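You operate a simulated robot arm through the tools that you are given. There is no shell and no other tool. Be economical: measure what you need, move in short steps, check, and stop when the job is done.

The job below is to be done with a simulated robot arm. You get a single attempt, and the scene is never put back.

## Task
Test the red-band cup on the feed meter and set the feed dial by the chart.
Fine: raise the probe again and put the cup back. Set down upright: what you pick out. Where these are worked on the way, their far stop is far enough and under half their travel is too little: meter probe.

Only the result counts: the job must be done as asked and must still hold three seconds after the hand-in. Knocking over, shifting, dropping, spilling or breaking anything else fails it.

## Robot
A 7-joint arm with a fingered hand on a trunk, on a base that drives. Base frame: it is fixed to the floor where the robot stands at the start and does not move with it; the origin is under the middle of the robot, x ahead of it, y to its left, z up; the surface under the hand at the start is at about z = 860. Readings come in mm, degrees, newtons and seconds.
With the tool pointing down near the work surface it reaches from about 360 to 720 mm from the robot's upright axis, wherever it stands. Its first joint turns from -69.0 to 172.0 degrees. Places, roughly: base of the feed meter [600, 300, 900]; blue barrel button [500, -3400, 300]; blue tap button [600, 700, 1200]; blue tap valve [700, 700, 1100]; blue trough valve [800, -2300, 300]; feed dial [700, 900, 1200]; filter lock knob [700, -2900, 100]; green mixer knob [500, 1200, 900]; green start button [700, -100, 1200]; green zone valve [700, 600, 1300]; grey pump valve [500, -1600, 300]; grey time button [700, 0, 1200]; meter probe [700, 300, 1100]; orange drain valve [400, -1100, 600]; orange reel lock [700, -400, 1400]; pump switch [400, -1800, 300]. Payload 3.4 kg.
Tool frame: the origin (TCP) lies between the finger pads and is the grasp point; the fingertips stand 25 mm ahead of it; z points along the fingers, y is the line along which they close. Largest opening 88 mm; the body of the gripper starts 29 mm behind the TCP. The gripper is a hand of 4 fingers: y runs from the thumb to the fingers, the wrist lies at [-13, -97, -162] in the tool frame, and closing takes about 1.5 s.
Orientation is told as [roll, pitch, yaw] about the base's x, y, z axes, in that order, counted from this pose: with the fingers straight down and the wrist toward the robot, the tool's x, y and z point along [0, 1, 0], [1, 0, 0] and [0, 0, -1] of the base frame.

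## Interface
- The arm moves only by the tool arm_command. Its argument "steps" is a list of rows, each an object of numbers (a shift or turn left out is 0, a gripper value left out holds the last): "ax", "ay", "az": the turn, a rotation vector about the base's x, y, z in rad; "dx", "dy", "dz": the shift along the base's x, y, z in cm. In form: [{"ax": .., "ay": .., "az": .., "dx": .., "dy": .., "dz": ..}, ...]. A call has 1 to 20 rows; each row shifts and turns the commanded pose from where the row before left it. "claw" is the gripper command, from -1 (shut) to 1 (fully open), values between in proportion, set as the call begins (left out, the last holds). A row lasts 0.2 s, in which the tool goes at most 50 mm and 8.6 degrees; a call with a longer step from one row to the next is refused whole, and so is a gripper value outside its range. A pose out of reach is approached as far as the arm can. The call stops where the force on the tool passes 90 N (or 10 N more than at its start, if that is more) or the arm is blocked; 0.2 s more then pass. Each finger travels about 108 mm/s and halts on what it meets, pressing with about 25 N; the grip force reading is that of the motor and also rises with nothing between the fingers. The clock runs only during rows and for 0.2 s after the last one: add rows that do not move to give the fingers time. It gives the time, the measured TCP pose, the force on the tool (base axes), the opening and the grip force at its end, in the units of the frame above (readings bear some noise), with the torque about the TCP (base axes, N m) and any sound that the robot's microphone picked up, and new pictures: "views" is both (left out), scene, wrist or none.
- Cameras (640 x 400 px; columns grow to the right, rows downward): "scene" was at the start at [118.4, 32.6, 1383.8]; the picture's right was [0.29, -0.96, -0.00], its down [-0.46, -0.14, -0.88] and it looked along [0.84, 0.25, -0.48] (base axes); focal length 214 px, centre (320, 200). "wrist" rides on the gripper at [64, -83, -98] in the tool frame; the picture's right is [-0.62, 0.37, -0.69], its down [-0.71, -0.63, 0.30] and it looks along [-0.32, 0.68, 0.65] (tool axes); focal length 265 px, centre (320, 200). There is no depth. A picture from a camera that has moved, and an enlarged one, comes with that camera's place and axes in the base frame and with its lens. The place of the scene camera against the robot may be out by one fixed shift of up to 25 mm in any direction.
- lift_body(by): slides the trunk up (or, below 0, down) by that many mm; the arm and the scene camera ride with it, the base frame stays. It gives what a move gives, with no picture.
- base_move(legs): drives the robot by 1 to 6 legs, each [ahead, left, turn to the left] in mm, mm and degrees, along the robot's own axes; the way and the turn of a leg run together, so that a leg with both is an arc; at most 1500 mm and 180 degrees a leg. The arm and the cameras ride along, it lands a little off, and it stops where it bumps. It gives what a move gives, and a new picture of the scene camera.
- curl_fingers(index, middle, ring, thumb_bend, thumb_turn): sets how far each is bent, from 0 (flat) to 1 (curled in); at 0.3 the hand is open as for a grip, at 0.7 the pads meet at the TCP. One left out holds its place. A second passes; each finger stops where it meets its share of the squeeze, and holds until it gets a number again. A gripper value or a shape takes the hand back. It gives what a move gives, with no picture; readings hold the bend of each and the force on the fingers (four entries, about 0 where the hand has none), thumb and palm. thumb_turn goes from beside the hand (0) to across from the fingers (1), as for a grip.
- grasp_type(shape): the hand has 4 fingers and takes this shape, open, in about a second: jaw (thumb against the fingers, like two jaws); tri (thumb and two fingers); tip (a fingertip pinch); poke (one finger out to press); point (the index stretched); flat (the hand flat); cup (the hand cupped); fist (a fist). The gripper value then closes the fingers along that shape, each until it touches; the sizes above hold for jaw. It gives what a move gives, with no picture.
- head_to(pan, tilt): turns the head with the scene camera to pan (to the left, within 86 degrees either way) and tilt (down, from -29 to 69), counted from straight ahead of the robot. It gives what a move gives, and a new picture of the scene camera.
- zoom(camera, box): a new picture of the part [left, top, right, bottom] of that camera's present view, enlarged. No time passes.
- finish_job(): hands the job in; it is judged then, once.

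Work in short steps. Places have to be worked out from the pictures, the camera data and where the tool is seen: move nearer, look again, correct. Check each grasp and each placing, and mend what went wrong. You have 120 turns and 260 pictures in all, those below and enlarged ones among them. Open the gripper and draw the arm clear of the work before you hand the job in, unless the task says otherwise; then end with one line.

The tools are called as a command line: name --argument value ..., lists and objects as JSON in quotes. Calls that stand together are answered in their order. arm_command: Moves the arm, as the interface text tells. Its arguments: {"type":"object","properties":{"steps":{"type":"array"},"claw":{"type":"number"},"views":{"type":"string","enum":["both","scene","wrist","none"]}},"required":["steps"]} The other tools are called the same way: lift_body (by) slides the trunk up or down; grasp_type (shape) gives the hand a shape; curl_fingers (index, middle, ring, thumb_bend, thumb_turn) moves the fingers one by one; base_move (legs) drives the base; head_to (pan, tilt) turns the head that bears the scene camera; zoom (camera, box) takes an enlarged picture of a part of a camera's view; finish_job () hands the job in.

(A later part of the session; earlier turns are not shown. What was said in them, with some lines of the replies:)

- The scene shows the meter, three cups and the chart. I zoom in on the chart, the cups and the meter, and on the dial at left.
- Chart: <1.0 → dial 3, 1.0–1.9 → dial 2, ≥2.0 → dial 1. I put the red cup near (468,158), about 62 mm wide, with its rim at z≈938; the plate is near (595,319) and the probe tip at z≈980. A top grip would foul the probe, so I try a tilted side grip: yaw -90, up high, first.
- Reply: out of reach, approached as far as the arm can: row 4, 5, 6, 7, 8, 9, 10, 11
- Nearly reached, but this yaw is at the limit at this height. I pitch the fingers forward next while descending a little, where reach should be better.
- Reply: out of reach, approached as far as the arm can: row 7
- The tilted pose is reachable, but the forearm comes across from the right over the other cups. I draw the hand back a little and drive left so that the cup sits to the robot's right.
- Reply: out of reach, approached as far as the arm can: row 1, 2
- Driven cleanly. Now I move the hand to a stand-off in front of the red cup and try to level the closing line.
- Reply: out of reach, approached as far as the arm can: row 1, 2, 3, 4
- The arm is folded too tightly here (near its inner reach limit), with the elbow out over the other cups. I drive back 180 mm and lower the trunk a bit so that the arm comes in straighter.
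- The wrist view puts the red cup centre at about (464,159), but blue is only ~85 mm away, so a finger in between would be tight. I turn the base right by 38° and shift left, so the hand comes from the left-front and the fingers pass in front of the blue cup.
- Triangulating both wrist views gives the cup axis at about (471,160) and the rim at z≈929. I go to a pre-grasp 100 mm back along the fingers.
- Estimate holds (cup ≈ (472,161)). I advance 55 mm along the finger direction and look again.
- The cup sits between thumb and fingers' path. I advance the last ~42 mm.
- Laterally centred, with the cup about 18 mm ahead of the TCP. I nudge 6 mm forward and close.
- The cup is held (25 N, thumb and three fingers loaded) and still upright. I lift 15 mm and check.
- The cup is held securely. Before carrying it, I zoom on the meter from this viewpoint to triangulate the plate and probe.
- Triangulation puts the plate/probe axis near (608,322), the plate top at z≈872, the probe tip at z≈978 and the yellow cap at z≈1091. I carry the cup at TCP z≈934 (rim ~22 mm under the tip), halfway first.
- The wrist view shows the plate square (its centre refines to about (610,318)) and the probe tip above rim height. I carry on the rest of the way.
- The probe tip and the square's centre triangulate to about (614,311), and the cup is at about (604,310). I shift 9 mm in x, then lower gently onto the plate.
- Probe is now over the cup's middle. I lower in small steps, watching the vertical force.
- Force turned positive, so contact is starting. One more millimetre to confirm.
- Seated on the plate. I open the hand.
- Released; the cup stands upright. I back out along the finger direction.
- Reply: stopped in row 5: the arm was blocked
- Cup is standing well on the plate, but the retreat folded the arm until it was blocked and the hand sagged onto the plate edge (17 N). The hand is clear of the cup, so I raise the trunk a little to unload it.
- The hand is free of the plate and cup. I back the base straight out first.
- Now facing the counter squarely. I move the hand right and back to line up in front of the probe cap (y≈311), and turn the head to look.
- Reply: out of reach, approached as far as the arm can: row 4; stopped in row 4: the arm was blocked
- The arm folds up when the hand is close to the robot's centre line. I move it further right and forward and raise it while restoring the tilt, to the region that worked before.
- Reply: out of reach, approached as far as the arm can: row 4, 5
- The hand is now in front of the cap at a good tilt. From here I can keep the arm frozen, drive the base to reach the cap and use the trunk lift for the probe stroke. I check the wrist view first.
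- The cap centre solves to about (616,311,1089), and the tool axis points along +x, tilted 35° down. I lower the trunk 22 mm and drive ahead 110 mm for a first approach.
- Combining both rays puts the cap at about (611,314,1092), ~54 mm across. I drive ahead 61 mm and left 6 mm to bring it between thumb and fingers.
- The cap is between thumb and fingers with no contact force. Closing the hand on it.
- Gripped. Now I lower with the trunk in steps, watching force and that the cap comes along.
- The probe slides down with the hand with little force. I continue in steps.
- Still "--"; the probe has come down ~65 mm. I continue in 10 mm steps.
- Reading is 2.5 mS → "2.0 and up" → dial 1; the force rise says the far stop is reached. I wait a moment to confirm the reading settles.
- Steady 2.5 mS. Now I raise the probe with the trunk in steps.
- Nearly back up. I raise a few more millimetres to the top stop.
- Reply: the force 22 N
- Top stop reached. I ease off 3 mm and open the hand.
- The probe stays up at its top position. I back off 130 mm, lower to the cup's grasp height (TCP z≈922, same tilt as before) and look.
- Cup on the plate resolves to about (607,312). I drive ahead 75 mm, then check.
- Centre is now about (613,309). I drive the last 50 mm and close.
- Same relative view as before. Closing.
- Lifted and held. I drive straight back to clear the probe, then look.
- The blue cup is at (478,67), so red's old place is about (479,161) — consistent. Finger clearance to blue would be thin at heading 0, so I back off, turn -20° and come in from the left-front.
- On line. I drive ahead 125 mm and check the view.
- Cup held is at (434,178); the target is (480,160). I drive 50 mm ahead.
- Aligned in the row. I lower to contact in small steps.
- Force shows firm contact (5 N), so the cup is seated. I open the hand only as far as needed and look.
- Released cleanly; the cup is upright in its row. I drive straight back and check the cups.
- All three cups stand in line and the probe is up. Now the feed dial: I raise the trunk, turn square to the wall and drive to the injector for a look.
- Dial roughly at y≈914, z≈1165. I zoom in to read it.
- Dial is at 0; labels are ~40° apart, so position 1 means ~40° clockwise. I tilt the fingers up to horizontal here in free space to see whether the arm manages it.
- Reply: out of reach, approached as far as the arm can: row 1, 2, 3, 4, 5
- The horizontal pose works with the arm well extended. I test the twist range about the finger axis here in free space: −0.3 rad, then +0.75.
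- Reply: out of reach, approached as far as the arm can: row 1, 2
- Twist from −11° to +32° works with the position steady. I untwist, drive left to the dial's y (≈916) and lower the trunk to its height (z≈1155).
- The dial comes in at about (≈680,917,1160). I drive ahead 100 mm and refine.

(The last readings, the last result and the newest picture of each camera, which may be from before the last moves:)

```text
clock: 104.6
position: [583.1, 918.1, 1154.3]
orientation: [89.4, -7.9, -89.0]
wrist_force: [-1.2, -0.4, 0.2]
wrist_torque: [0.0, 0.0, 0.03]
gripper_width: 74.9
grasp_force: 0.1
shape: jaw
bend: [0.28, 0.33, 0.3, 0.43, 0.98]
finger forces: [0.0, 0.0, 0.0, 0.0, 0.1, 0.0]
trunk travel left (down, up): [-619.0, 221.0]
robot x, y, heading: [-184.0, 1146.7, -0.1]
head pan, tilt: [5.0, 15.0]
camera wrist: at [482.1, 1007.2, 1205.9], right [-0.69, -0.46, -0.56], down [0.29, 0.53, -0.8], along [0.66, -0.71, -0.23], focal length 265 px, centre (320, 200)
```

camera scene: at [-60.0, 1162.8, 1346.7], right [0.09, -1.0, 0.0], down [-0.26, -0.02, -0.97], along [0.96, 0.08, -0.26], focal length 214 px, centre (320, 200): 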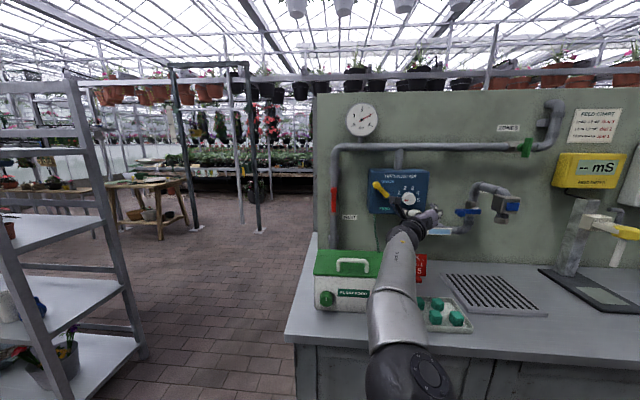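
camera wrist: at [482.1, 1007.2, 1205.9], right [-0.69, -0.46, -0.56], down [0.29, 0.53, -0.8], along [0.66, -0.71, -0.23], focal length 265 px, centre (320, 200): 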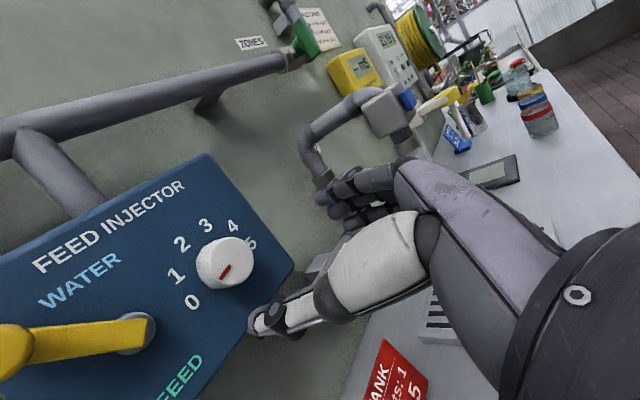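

Dial ≈ (690,917,1159). I narrow the opening to ~60 mm (the lever hub is at y≈984), raise 5 mm and advance 50 mm.

lift_body --by 5

base_move --legs '[[50, 0, 0]]'

arm_command --steps '[{}, {}]' --claw 0.36 --views "wrist"

zoom --camera "scene" --box '[360, 140, 480, 260]'

```text
clock: 105.2
position: [582.6, 917.6, 1159.3]
orientation: [89.3, -7.8, -89.1]
wrist_force: [0.2, -0.3, 0.3]
wrist_torque: [-0.01, -0.02, 0.04]
gripper_width: 74.8
grasp_force: 0.1
shape: jaw
bend: [0.28, 0.33, 0.3, 0.43, 0.98]
finger forces: [0.1, 0.0, 0.0, 0.0, 0.0, 0.0]
trunk travel left (down, up): [-624.0, 216.0]
robot x, y, heading: [-187.2, 1146.9, -0.0]
head pan, tilt: [5.0, 15.0]
```

```text
clock: 106.1
position: [632.6, 917.6, 1157.8]
orientation: [89.4, -8.0, -89.1]
wrist_force: [0.6, -0.2, -0.9]
wrist_torque: [0.01, -0.02, 0.01]
gripper_width: 75.1
grasp_force: 0.1
shape: jaw
bend: [0.28, 0.33, 0.3, 0.43, 0.98]
finger forces: [0.1, 0.0, 0.1, 0.0, 0.0, 0.0]
trunk travel left (down, up): [-624.0, 216.0]
robot x, y, heading: [-137.1, 1151.0, -0.1]
head pan, tilt: [5.0, 15.0]
camera scene: at [-9.8, 1162.6, 1351.6], right [0.09, -1.0, 0.0], down [-0.26, -0.02, -0.97], along [0.96, 0.08, -0.26], focal length 214 px, centre (320, 200)
```

scene: 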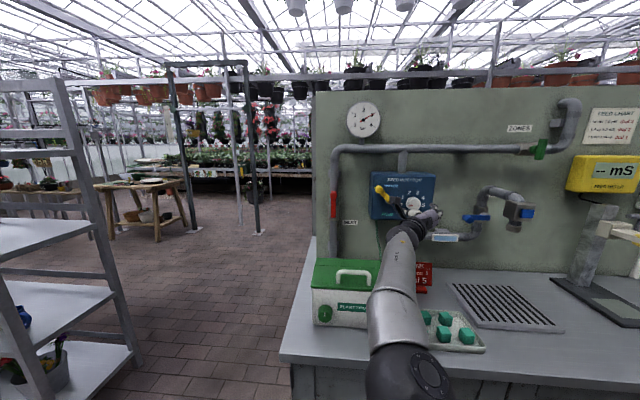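

```text
clock: 106.7
position: [632.1, 916.8, 1159.4]
orientation: [89.4, -7.9, -89.0]
wrist_force: [0.0, -0.4, 0.3]
wrist_torque: [0.0, -0.03, 0.0]
gripper_width: 60.2
grasp_force: 0.0
shape: jaw
bend: [0.28, 0.38, 0.34, 0.59, 0.99]
finger forces: [0.1, 0.1, 0.0, 0.0, 0.1, 0.0]
trunk travel left (down, up): [-624.0, 216.0]
robot x, y, heading: [-136.4, 1151.3, -0.0]
head pan, tilt: [5.0, 15.0]
camera wrist: at [531.7, 1007.1, 1211.0], right [-0.69, -0.46, -0.56], down [0.29, 0.53, -0.8], along [0.66, -0.71, -0.23], focal length 265 px, centre (320, 200)
```

wrist: 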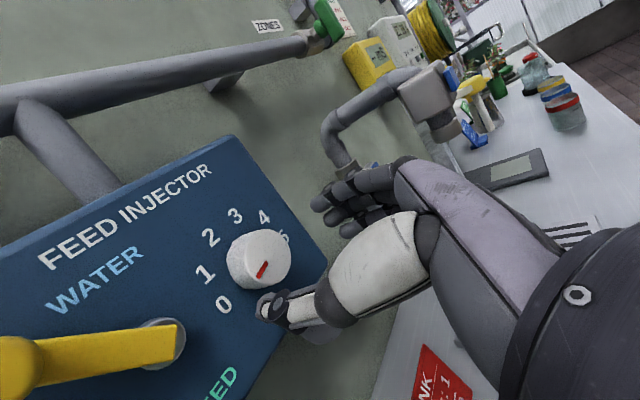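

```text
3.33 times, centred on (420, 200) of scene
camera zoom: at [-11.5, 1162.6, 1351.8], right [0.09, -1.0, 0.0], down [-0.26, -0.02, -0.97], along [0.96, 0.08, -0.26], focal length 715 px, centre (-13, 200)
```

zoom: 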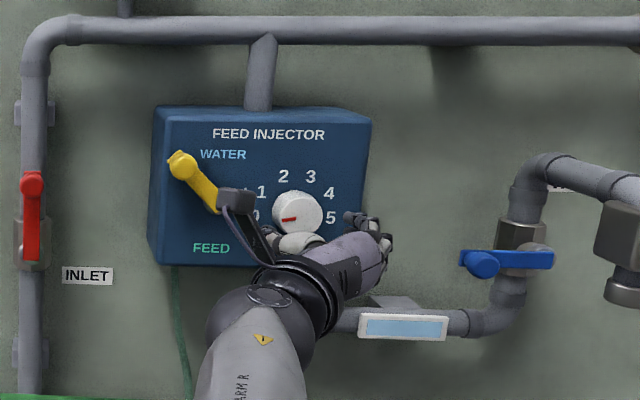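

Triangulating with the long baseline: knob centre ≈ (714,908,1154). I shift right 8 mm, down 4 mm and advance 40 mm.

lift_body --by -4

base_move --legs '[[40, -8, 0]]'

arm_command --steps '[{}]' --views "wrist"

zoom --camera "scene" --box '[370, 140, 490, 260]'

```text
clock: 107.2
position: [632.4, 916.4, 1155.6]
orientation: [89.4, -7.9, -89.1]
wrist_force: [-0.8, -0.7, -0.4]
wrist_torque: [0.01, 0.05, 0.02]
gripper_width: 60.3
grasp_force: 0.1
shape: jaw
bend: [0.28, 0.38, 0.34, 0.59, 0.99]
finger forces: [0.0, 0.0, 0.0, 0.0, 0.0, 0.0]
trunk travel left (down, up): [-620.0, 220.0]
robot x, y, heading: [-135.2, 1143.6, -0.1]
head pan, tilt: [5.0, 15.0]
```

```text
clock: 108.1
position: [674.2, 909.0, 1154.3]
orientation: [89.3, -7.8, -89.0]
wrist_force: [1.2, 0.2, 0.6]
wrist_torque: [0.01, -0.02, 0.0]
gripper_width: 60.3
grasp_force: 0.1
shape: jaw
bend: [0.28, 0.38, 0.34, 0.59, 0.99]
finger forces: [0.0, 0.0, 0.0, 0.0, 0.1, 0.1]
trunk travel left (down, up): [-620.0, 220.0]
robot x, y, heading: [-94.6, 1137.9, -0.1]
head pan, tilt: [5.0, 15.0]
camera scene: at [30.2, 1154.3, 1347.6], right [0.09, -1.0, 0.0], down [-0.26, -0.02, -0.97], along [0.96, 0.08, -0.26], focal length 214 px, centre (320, 200)
```

scene: 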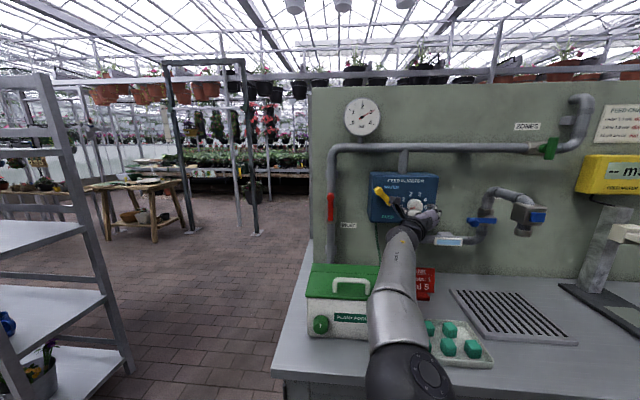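

```text
clock: 108.5
position: [673.2, 908.8, 1156.0]
orientation: [89.4, -7.9, -89.2]
wrist_force: [0.0, -0.1, 0.4]
wrist_torque: [0.02, 0.01, -0.05]
gripper_width: 60.3
grasp_force: 0.0
shape: jaw
bend: [0.28, 0.38, 0.34, 0.59, 0.99]
finger forces: [0.1, 0.0, 0.1, 0.0, 0.0, 0.0]
trunk travel left (down, up): [-620.0, 220.0]
robot x, y, heading: [-94.8, 1140.8, -0.3]
head pan, tilt: [5.0, 15.0]
camera wrist: at [571.9, 999.0, 1206.8], right [-0.69, -0.46, -0.56], down [0.29, 0.53, -0.8], along [0.66, -0.71, -0.23], focal length 265 px, centre (320, 200)
```

wrist: 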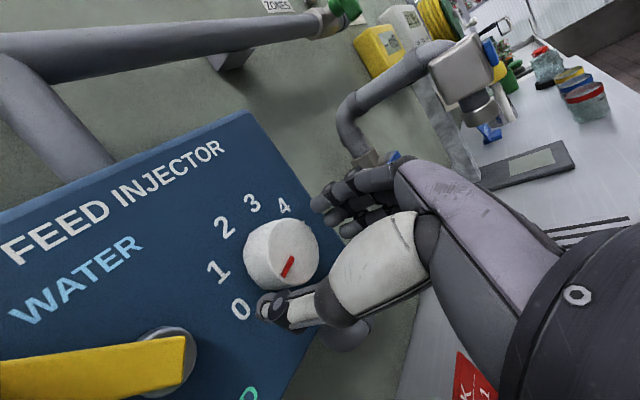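

```text
3.33 times, centred on (430, 200) of scene
camera zoom: at [28.8, 1154.6, 1347.8], right [0.09, -1.0, 0.0], down [-0.26, -0.02, -0.97], along [0.96, 0.08, -0.26], focal length 715 px, centre (-47, 200)
```

zoom: 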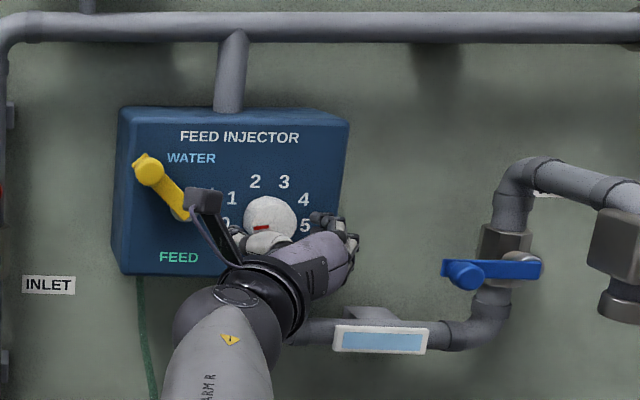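

Thumb and fingers straddle the knob but aren't deep enough. I advance 17 mm more and lower 2 mm.

lift_body --by -2

base_move --legs '[[17, 0, 0]]'

arm_command --steps '[{}]' --views "wrist"

```text
clock: 109.0
position: [671.5, 909.2, 1152.8]
orientation: [89.4, -7.9, -89.1]
wrist_force: [0.5, 0.7, -0.2]
wrist_torque: [0.0, 0.0, 0.02]
gripper_width: 60.2
grasp_force: 0.1
shape: jaw
bend: [0.28, 0.38, 0.34, 0.59, 0.99]
finger forces: [0.0, 0.0, 0.1, 0.0, 0.0, 0.0]
trunk travel left (down, up): [-618.0, 222.0]
robot x, y, heading: [-93.0, 1138.3, -0.3]
head pan, tilt: [5.0, 15.0]
```

```text
clock: 109.8
position: [687.8, 909.6, 1151.8]
orientation: [89.4, -7.9, -89.2]
wrist_force: [1.0, 0.5, 0.2]
wrist_torque: [0.0, -0.05, 0.0]
gripper_width: 60.3
grasp_force: 0.1
shape: jaw
bend: [0.28, 0.38, 0.34, 0.59, 0.99]
finger forces: [0.0, 0.0, 0.0, 0.0, 0.0, 0.0]
trunk travel left (down, up): [-618.0, 222.0]
robot x, y, heading: [-78.0, 1137.2, -0.2]
head pan, tilt: [5.0, 15.0]
camera scene: at [46.3, 1154.7, 1345.7], right [0.09, -1.0, 0.0], down [-0.26, -0.02, -0.97], along [0.96, 0.08, -0.26], focal length 214 px, centre (320, 200)
```

scene: 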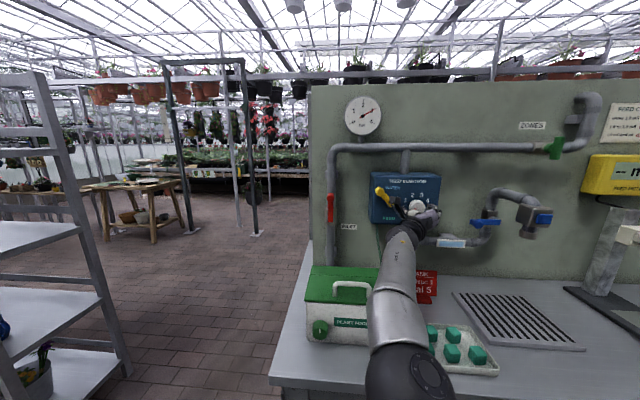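

```text
clock: 110.2
position: [689.3, 909.8, 1154.0]
orientation: [89.5, -7.9, -89.1]
wrist_force: [0.3, -0.1, -0.1]
wrist_torque: [0.01, -0.01, 0.0]
gripper_width: 60.4
grasp_force: 0.1
shape: jaw
bend: [0.28, 0.38, 0.34, 0.59, 0.99]
finger forces: [0.0, 0.0, 0.1, 0.1, 0.1, 0.0]
trunk travel left (down, up): [-618.0, 222.0]
robot x, y, heading: [-80.5, 1140.3, -0.4]
head pan, tilt: [5.0, 15.0]
camera wrist: at [588.7, 999.1, 1205.0], right [-0.69, -0.46, -0.56], down [0.29, 0.53, -0.8], along [0.66, -0.71, -0.23], focal length 265 px, centre (320, 200)
```

wrist: 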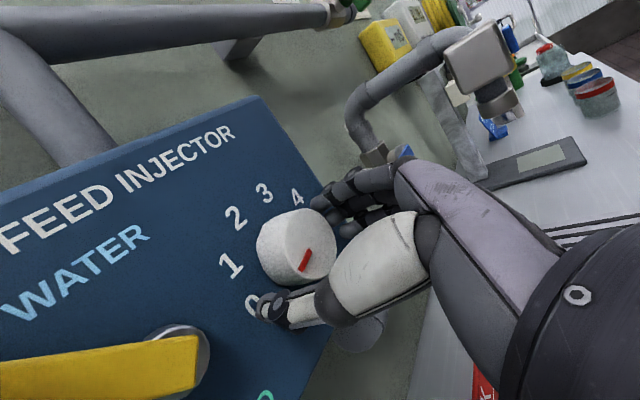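

Knob is between thumb and fingers, with no contact yet. I close gently onto it.

arm_command --steps '[{}, {}, {}, {}, {}]' --claw -0.3 --views "wrist"

```text
clock: 111.4
position: [689.0, 910.2, 1153.6]
orientation: [89.5, -7.9, -89.0]
wrist_force: [-0.8, -1.0, -2.5]
wrist_torque: [0.0, 0.04, 0.0]
gripper_width: 34.2
grasp_force: 24.7
shape: jaw
bend: [0.74, 0.49, 0.53, 0.73, 1.0]
finger forces: [13.5, 7.4, 0.0, 0.0, 21.6, 0.0]
trunk travel left (down, up): [-618.0, 222.0]
robot x, y, heading: [-78.1, 1142.5, 0.0]
head pan, tilt: [5.0, 15.0]
camera wrist: at [588.8, 999.4, 1204.8], right [-0.69, -0.46, -0.56], down [0.29, 0.53, -0.8], along [0.66, -0.71, -0.23], focal length 265 px, centre (320, 200)
```

wrist: 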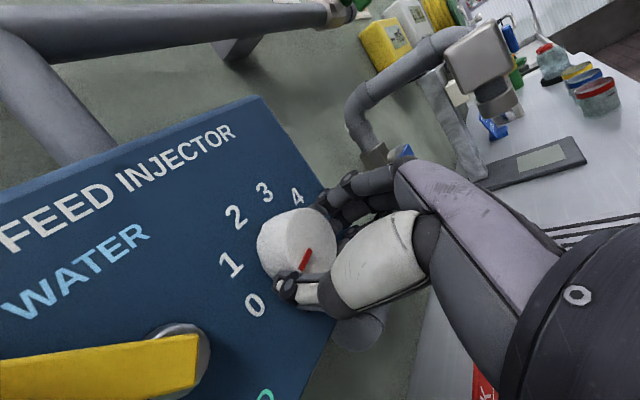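

Gripped (34 mm). I twist clockwise by 0.5 rad first.

arm_command --steps '[{"ax": 0.1}, {"ax": 0.1}, {"ax": 0.1}, {"ax": 0.1}, {"ax": 0.1}, {}]' --views "both"

zoom --camera "wrist" --box '[160, 150, 400, 350]'

```text
clock: 112.8
position: [689.2, 910.6, 1153.2]
orientation: [89.9, 20.8, -89.1]
wrist_force: [0.3, 2.2, 1.2]
wrist_torque: [0.0, -0.04, 0.03]
gripper_width: 34.0
grasp_force: 25.1
shape: jaw
bend: [0.74, 0.49, 0.53, 0.73, 1.0]
finger forces: [13.5, 7.1, 0.0, 0.0, 22.4, 0.1]
trunk travel left (down, up): [-618.0, 222.0]
robot x, y, heading: [-79.1, 1137.6, -0.1]
head pan, tilt: [5.0, 15.0]
camera scene: at [45.3, 1155.4, 1345.8], right [0.09, -1.0, 0.0], down [-0.26, -0.02, -0.97], along [0.96, 0.08, -0.26], focal length 214 px, centre (320, 200)
camera wrist: at [588.6, 963.4, 1242.1], right [-0.69, -0.14, -0.71], down [0.29, 0.85, -0.44], along [0.66, -0.51, -0.55], focal length 265 px, centre (320, 200)
```

scene: 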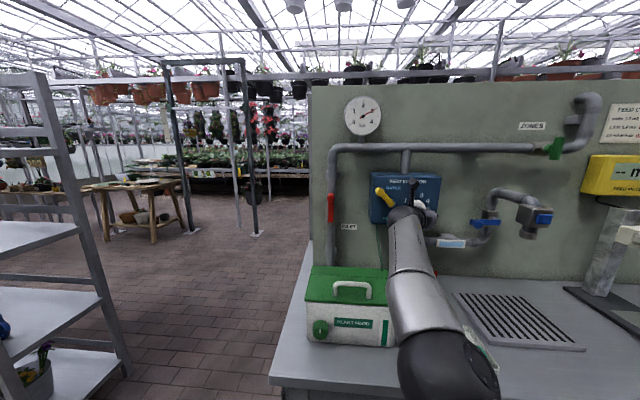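
wrist: 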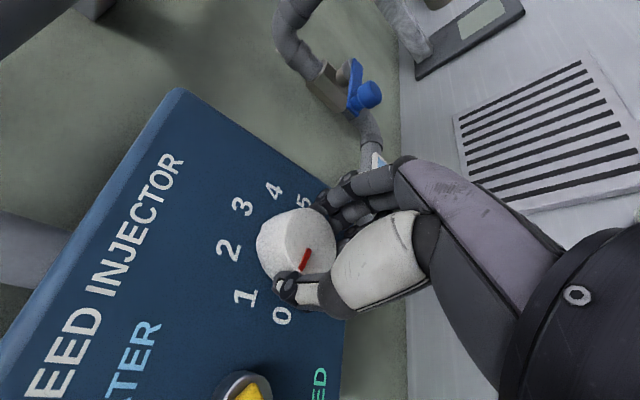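

```text
2.00 times, centred on (280, 250) of wrist
camera zoom: at [588.6, 963.4, 1242.1], right [-0.69, -0.14, -0.71], down [0.29, 0.85, -0.44], along [0.66, -0.51, -0.55], focal length 531 px, centre (400, 100)
```

zoom: 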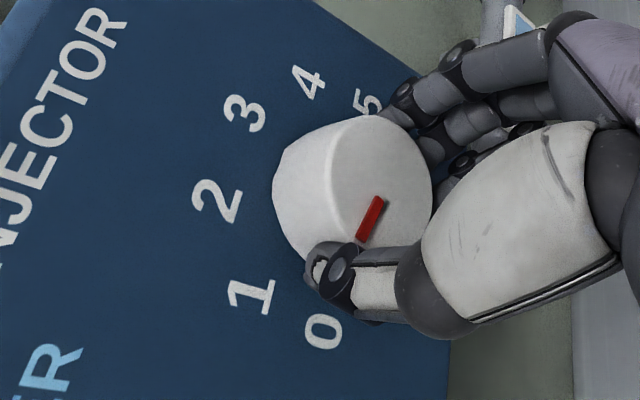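

The knob turns with the hand (28.7° so far). Label geometry gives exactly 40° per step, so 11.3° more.

arm_command --steps '[{"ax": 0.1}, {"ax": 0.098}, {}, {}]' --views "wrist"

zoom --camera "wrist" --box '[160, 150, 400, 350]'

```text
clock: 113.8
position: [688.3, 910.0, 1152.8]
orientation: [90.2, 32.1, -88.9]
wrist_force: [1.3, 2.3, 3.1]
wrist_torque: [-0.01, -0.06, 0.01]
gripper_width: 34.0
grasp_force: 25.2
shape: jaw
bend: [0.74, 0.5, 0.53, 0.73, 1.0]
finger forces: [13.1, 6.4, 0.1, 0.0, 22.6, 0.0]
trunk travel left (down, up): [-618.0, 222.0]
robot x, y, heading: [-79.0, 1140.2, -0.1]
head pan, tilt: [5.0, 15.0]
camera wrist: at [588.4, 945.2, 1250.8], right [-0.69, 0.01, -0.72], down [0.29, 0.92, -0.27], along [0.66, -0.4, -0.64], focal length 265 px, centre (320, 200)
```

wrist: 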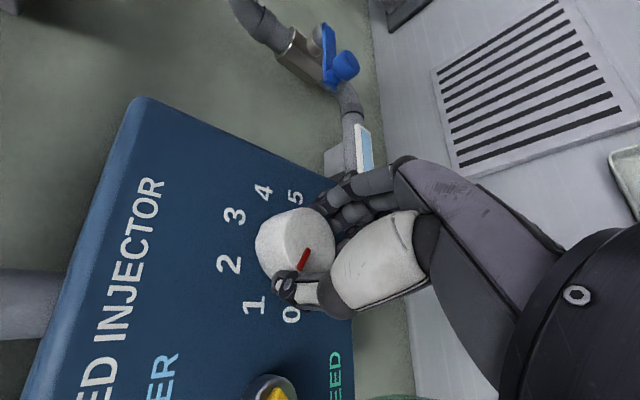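

```text
2.00 times, centred on (280, 250) of wrist
camera zoom: at [588.4, 945.2, 1250.8], right [-0.69, 0.01, -0.72], down [0.29, 0.92, -0.27], along [0.66, -0.4, -0.64], focal length 531 px, centre (400, 100)
```

zoom: 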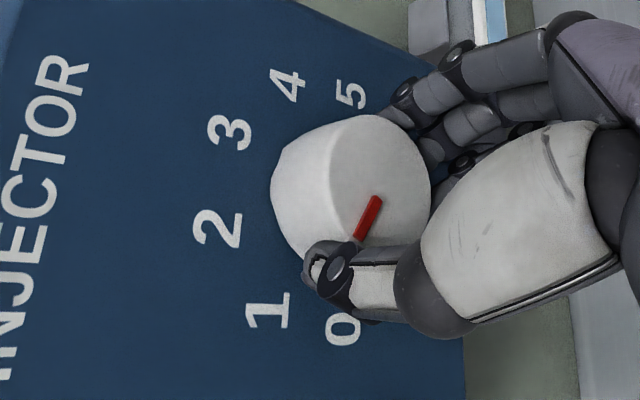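

Total twist 40.0°. I open the hand and back off to read the dial.

arm_command --steps '[{}, {}, {}, {}]' --claw 0.4 --views "none"

base_move --legs '[[-150, 0, 0]]'

arm_command --steps '[{}]' --views "wrist"

zoom --camera "scene" --box '[350, 150, 450, 240]'

```text
clock: 114.8
position: [689.6, 909.9, 1153.5]
orientation: [90.1, 32.1, -89.1]
wrist_force: [0.3, 0.1, -0.5]
wrist_torque: [0.02, 0.0, 0.0]
gripper_width: 61.2
grasp_force: 0.0
shape: jaw
bend: [0.28, 0.37, 0.34, 0.58, 0.99]
finger forces: [0.1, 0.0, 0.0, 0.1, 0.0, 0.0]
trunk travel left (down, up): [-618.0, 222.0]
robot x, y, heading: [-77.6, 1140.4, -0.1]
head pan, tilt: [5.0, 15.0]
```

```text
clock: 116.2
position: [537.1, 909.1, 1154.7]
orientation: [90.2, 32.2, -89.0]
wrist_force: [-0.5, 0.6, -0.2]
wrist_torque: [-0.04, -0.01, 0.03]
gripper_width: 61.0
grasp_force: 0.0
shape: jaw
bend: [0.28, 0.37, 0.34, 0.58, 0.99]
finger forces: [0.1, 0.0, 0.0, 0.1, 0.0, 0.0]
trunk travel left (down, up): [-618.0, 222.0]
robot x, y, heading: [-228.9, 1144.5, -0.3]
head pan, tilt: [5.0, 15.0]
camera scene: at [-106.2, 1154.8, 1345.9], right [0.08, -1.0, 0.0], down [-0.26, -0.02, -0.97], along [0.96, 0.08, -0.26], focal length 214 px, centre (320, 200)
```

scene: 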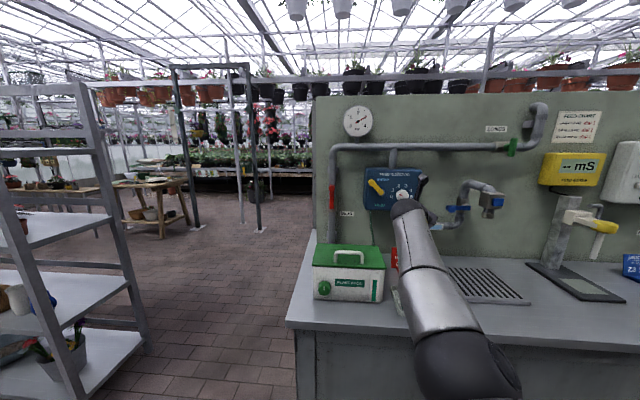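

```text
clock: 116.6
position: [538.4, 909.4, 1153.3]
orientation: [90.0, 32.1, -89.0]
wrist_force: [-0.4, 0.3, 0.7]
wrist_torque: [-0.03, -0.02, 0.0]
gripper_width: 61.6
grasp_force: 0.1
shape: jaw
bend: [0.28, 0.37, 0.34, 0.58, 0.99]
finger forces: [0.0, 0.1, 0.0, 0.0, 0.0, 0.0]
trunk travel left (down, up): [-618.0, 222.0]
robot x, y, heading: [-227.4, 1139.5, -0.2]
head pan, tilt: [5.0, 15.0]
camera wrist: at [437.6, 943.9, 1250.4], right [-0.69, 0.01, -0.72], down [0.29, 0.92, -0.27], along [0.66, -0.4, -0.64], focal length 265 px, centre (320, 200)
```

wrist: 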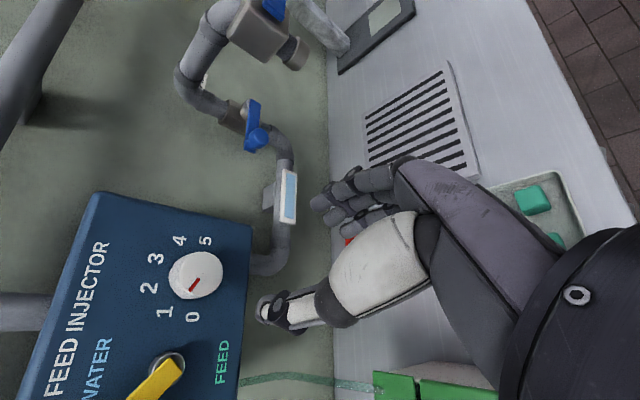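

```text
4.44 times, centred on (400, 195) of scene
camera zoom: at [-105.2, 1154.8, 1345.8], right [0.08, -1.0, 0.0], down [-0.26, -0.02, -0.97], along [0.96, 0.08, -0.26], focal length 953 px, centre (-36, 222)
```

zoom: 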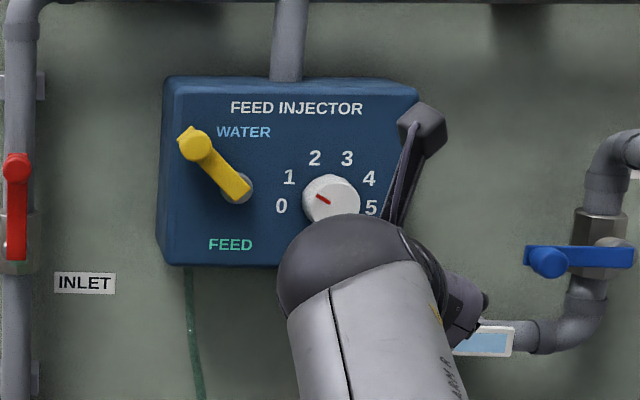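

The mark now points at 1. Last check: open the hand, back further away and look at the meter and cups.

arm_command --steps '[{}, {}]' --claw 1 --views "none"

base_move --legs '[[-120, 0, 0]]'

head_to --pan -40 --tilt 20

zoom --camera "scene" --box '[180, 100, 460, 300]'

```text
clock: 117.2
position: [538.0, 908.7, 1153.6]
orientation: [90.1, 32.0, -89.0]
wrist_force: [-0.6, 0.4, 0.2]
wrist_torque: [-0.03, 0.0, -0.03]
gripper_width: 87.8
grasp_force: 0.1
shape: jaw
bend: [0.3, 0.3, 0.3, 0.3, 0.98]
finger forces: [0.0, 0.0, 0.1, 0.1, 0.1, 0.0]
trunk travel left (down, up): [-618.0, 222.0]
robot x, y, heading: [-228.3, 1141.7, -0.4]
head pan, tilt: [5.0, 15.0]
```

```text
clock: 118.4
position: [418.6, 909.5, 1153.7]
orientation: [90.1, 32.1, -89.0]
wrist_force: [0.2, -0.1, 0.4]
wrist_torque: [0.02, 0.01, -0.01]
gripper_width: 87.7
grasp_force: 0.0
shape: jaw
bend: [0.3, 0.3, 0.3, 0.3, 0.98]
finger forces: [0.1, 0.0, 0.0, 0.1, 0.1, 0.0]
trunk travel left (down, up): [-618.0, 222.0]
robot x, y, heading: [-348.3, 1142.8, -0.0]
head pan, tilt: [5.0, 15.0]
camera scene: at [-225.7, 1155.2, 1345.9], right [0.08, -1.0, 0.0], down [-0.26, -0.02, -0.97], along [0.96, 0.08, -0.26], focal length 214 px, centre (320, 200)
```

scene: 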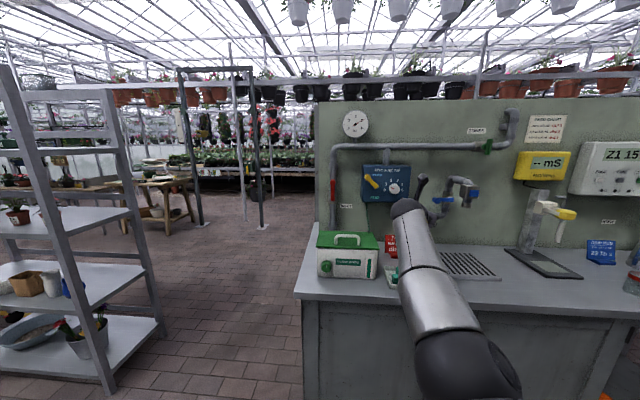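

```text
clock: 119.5
position: [417.5, 908.5, 1153.7]
orientation: [90.2, 32.2, -89.0]
wrist_force: [-0.6, -1.2, 0.0]
wrist_torque: [-0.02, -0.01, 0.02]
gripper_width: 87.6
grasp_force: 0.0
shape: jaw
bend: [0.3, 0.3, 0.3, 0.3, 0.98]
finger forces: [0.0, 0.0, 0.0, 0.0, 0.0, 0.1]
trunk travel left (down, up): [-618.0, 222.0]
robot x, y, heading: [-346.6, 1140.0, -0.3]
head pan, tilt: [-40.0, 20.0]
camera scene: at [-246.4, 1087.3, 1337.7], right [-0.64, -0.76, 0.0], down [-0.26, 0.22, -0.94], along [0.72, -0.61, -0.34], focal length 214 px, centre (320, 200)
```

scene: 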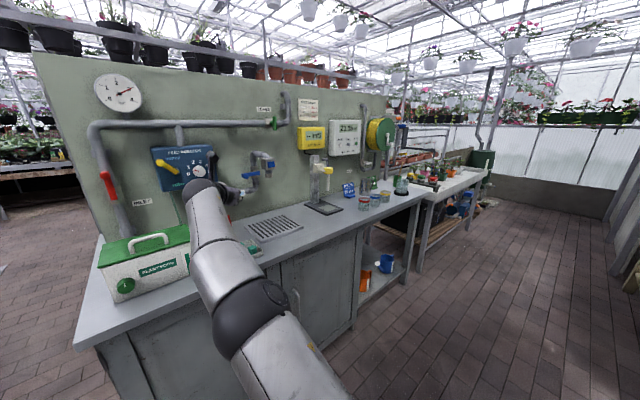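

```text
2.00 times, centred on (320, 200) of scene
camera zoom: at [-246.4, 1087.3, 1337.7], right [-0.64, -0.76, 0.0], down [-0.26, 0.22, -0.94], along [0.72, -0.61, -0.34], focal length 429 px, centre (320, 200)
```

zoom: 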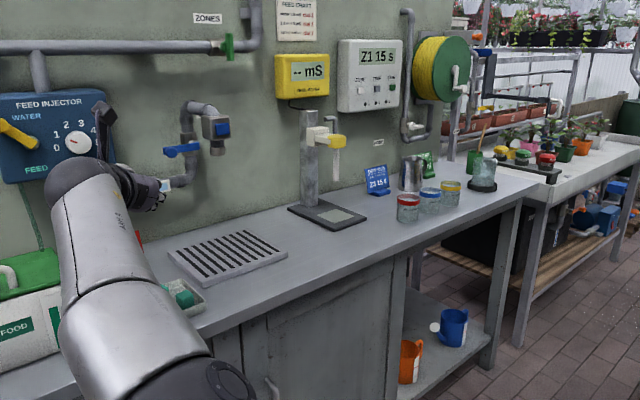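

Probe up, all cups upright in their row, dial at 1, and the hand open and clear. Handing in.

finish_job

```text
The job is handed in.
```

The red-band cup read 2.5 mS, so I set the feed dial to 1, raised the probe to its top stop, and put the cup back upright in its row, to within a few millimetres by my estimate.
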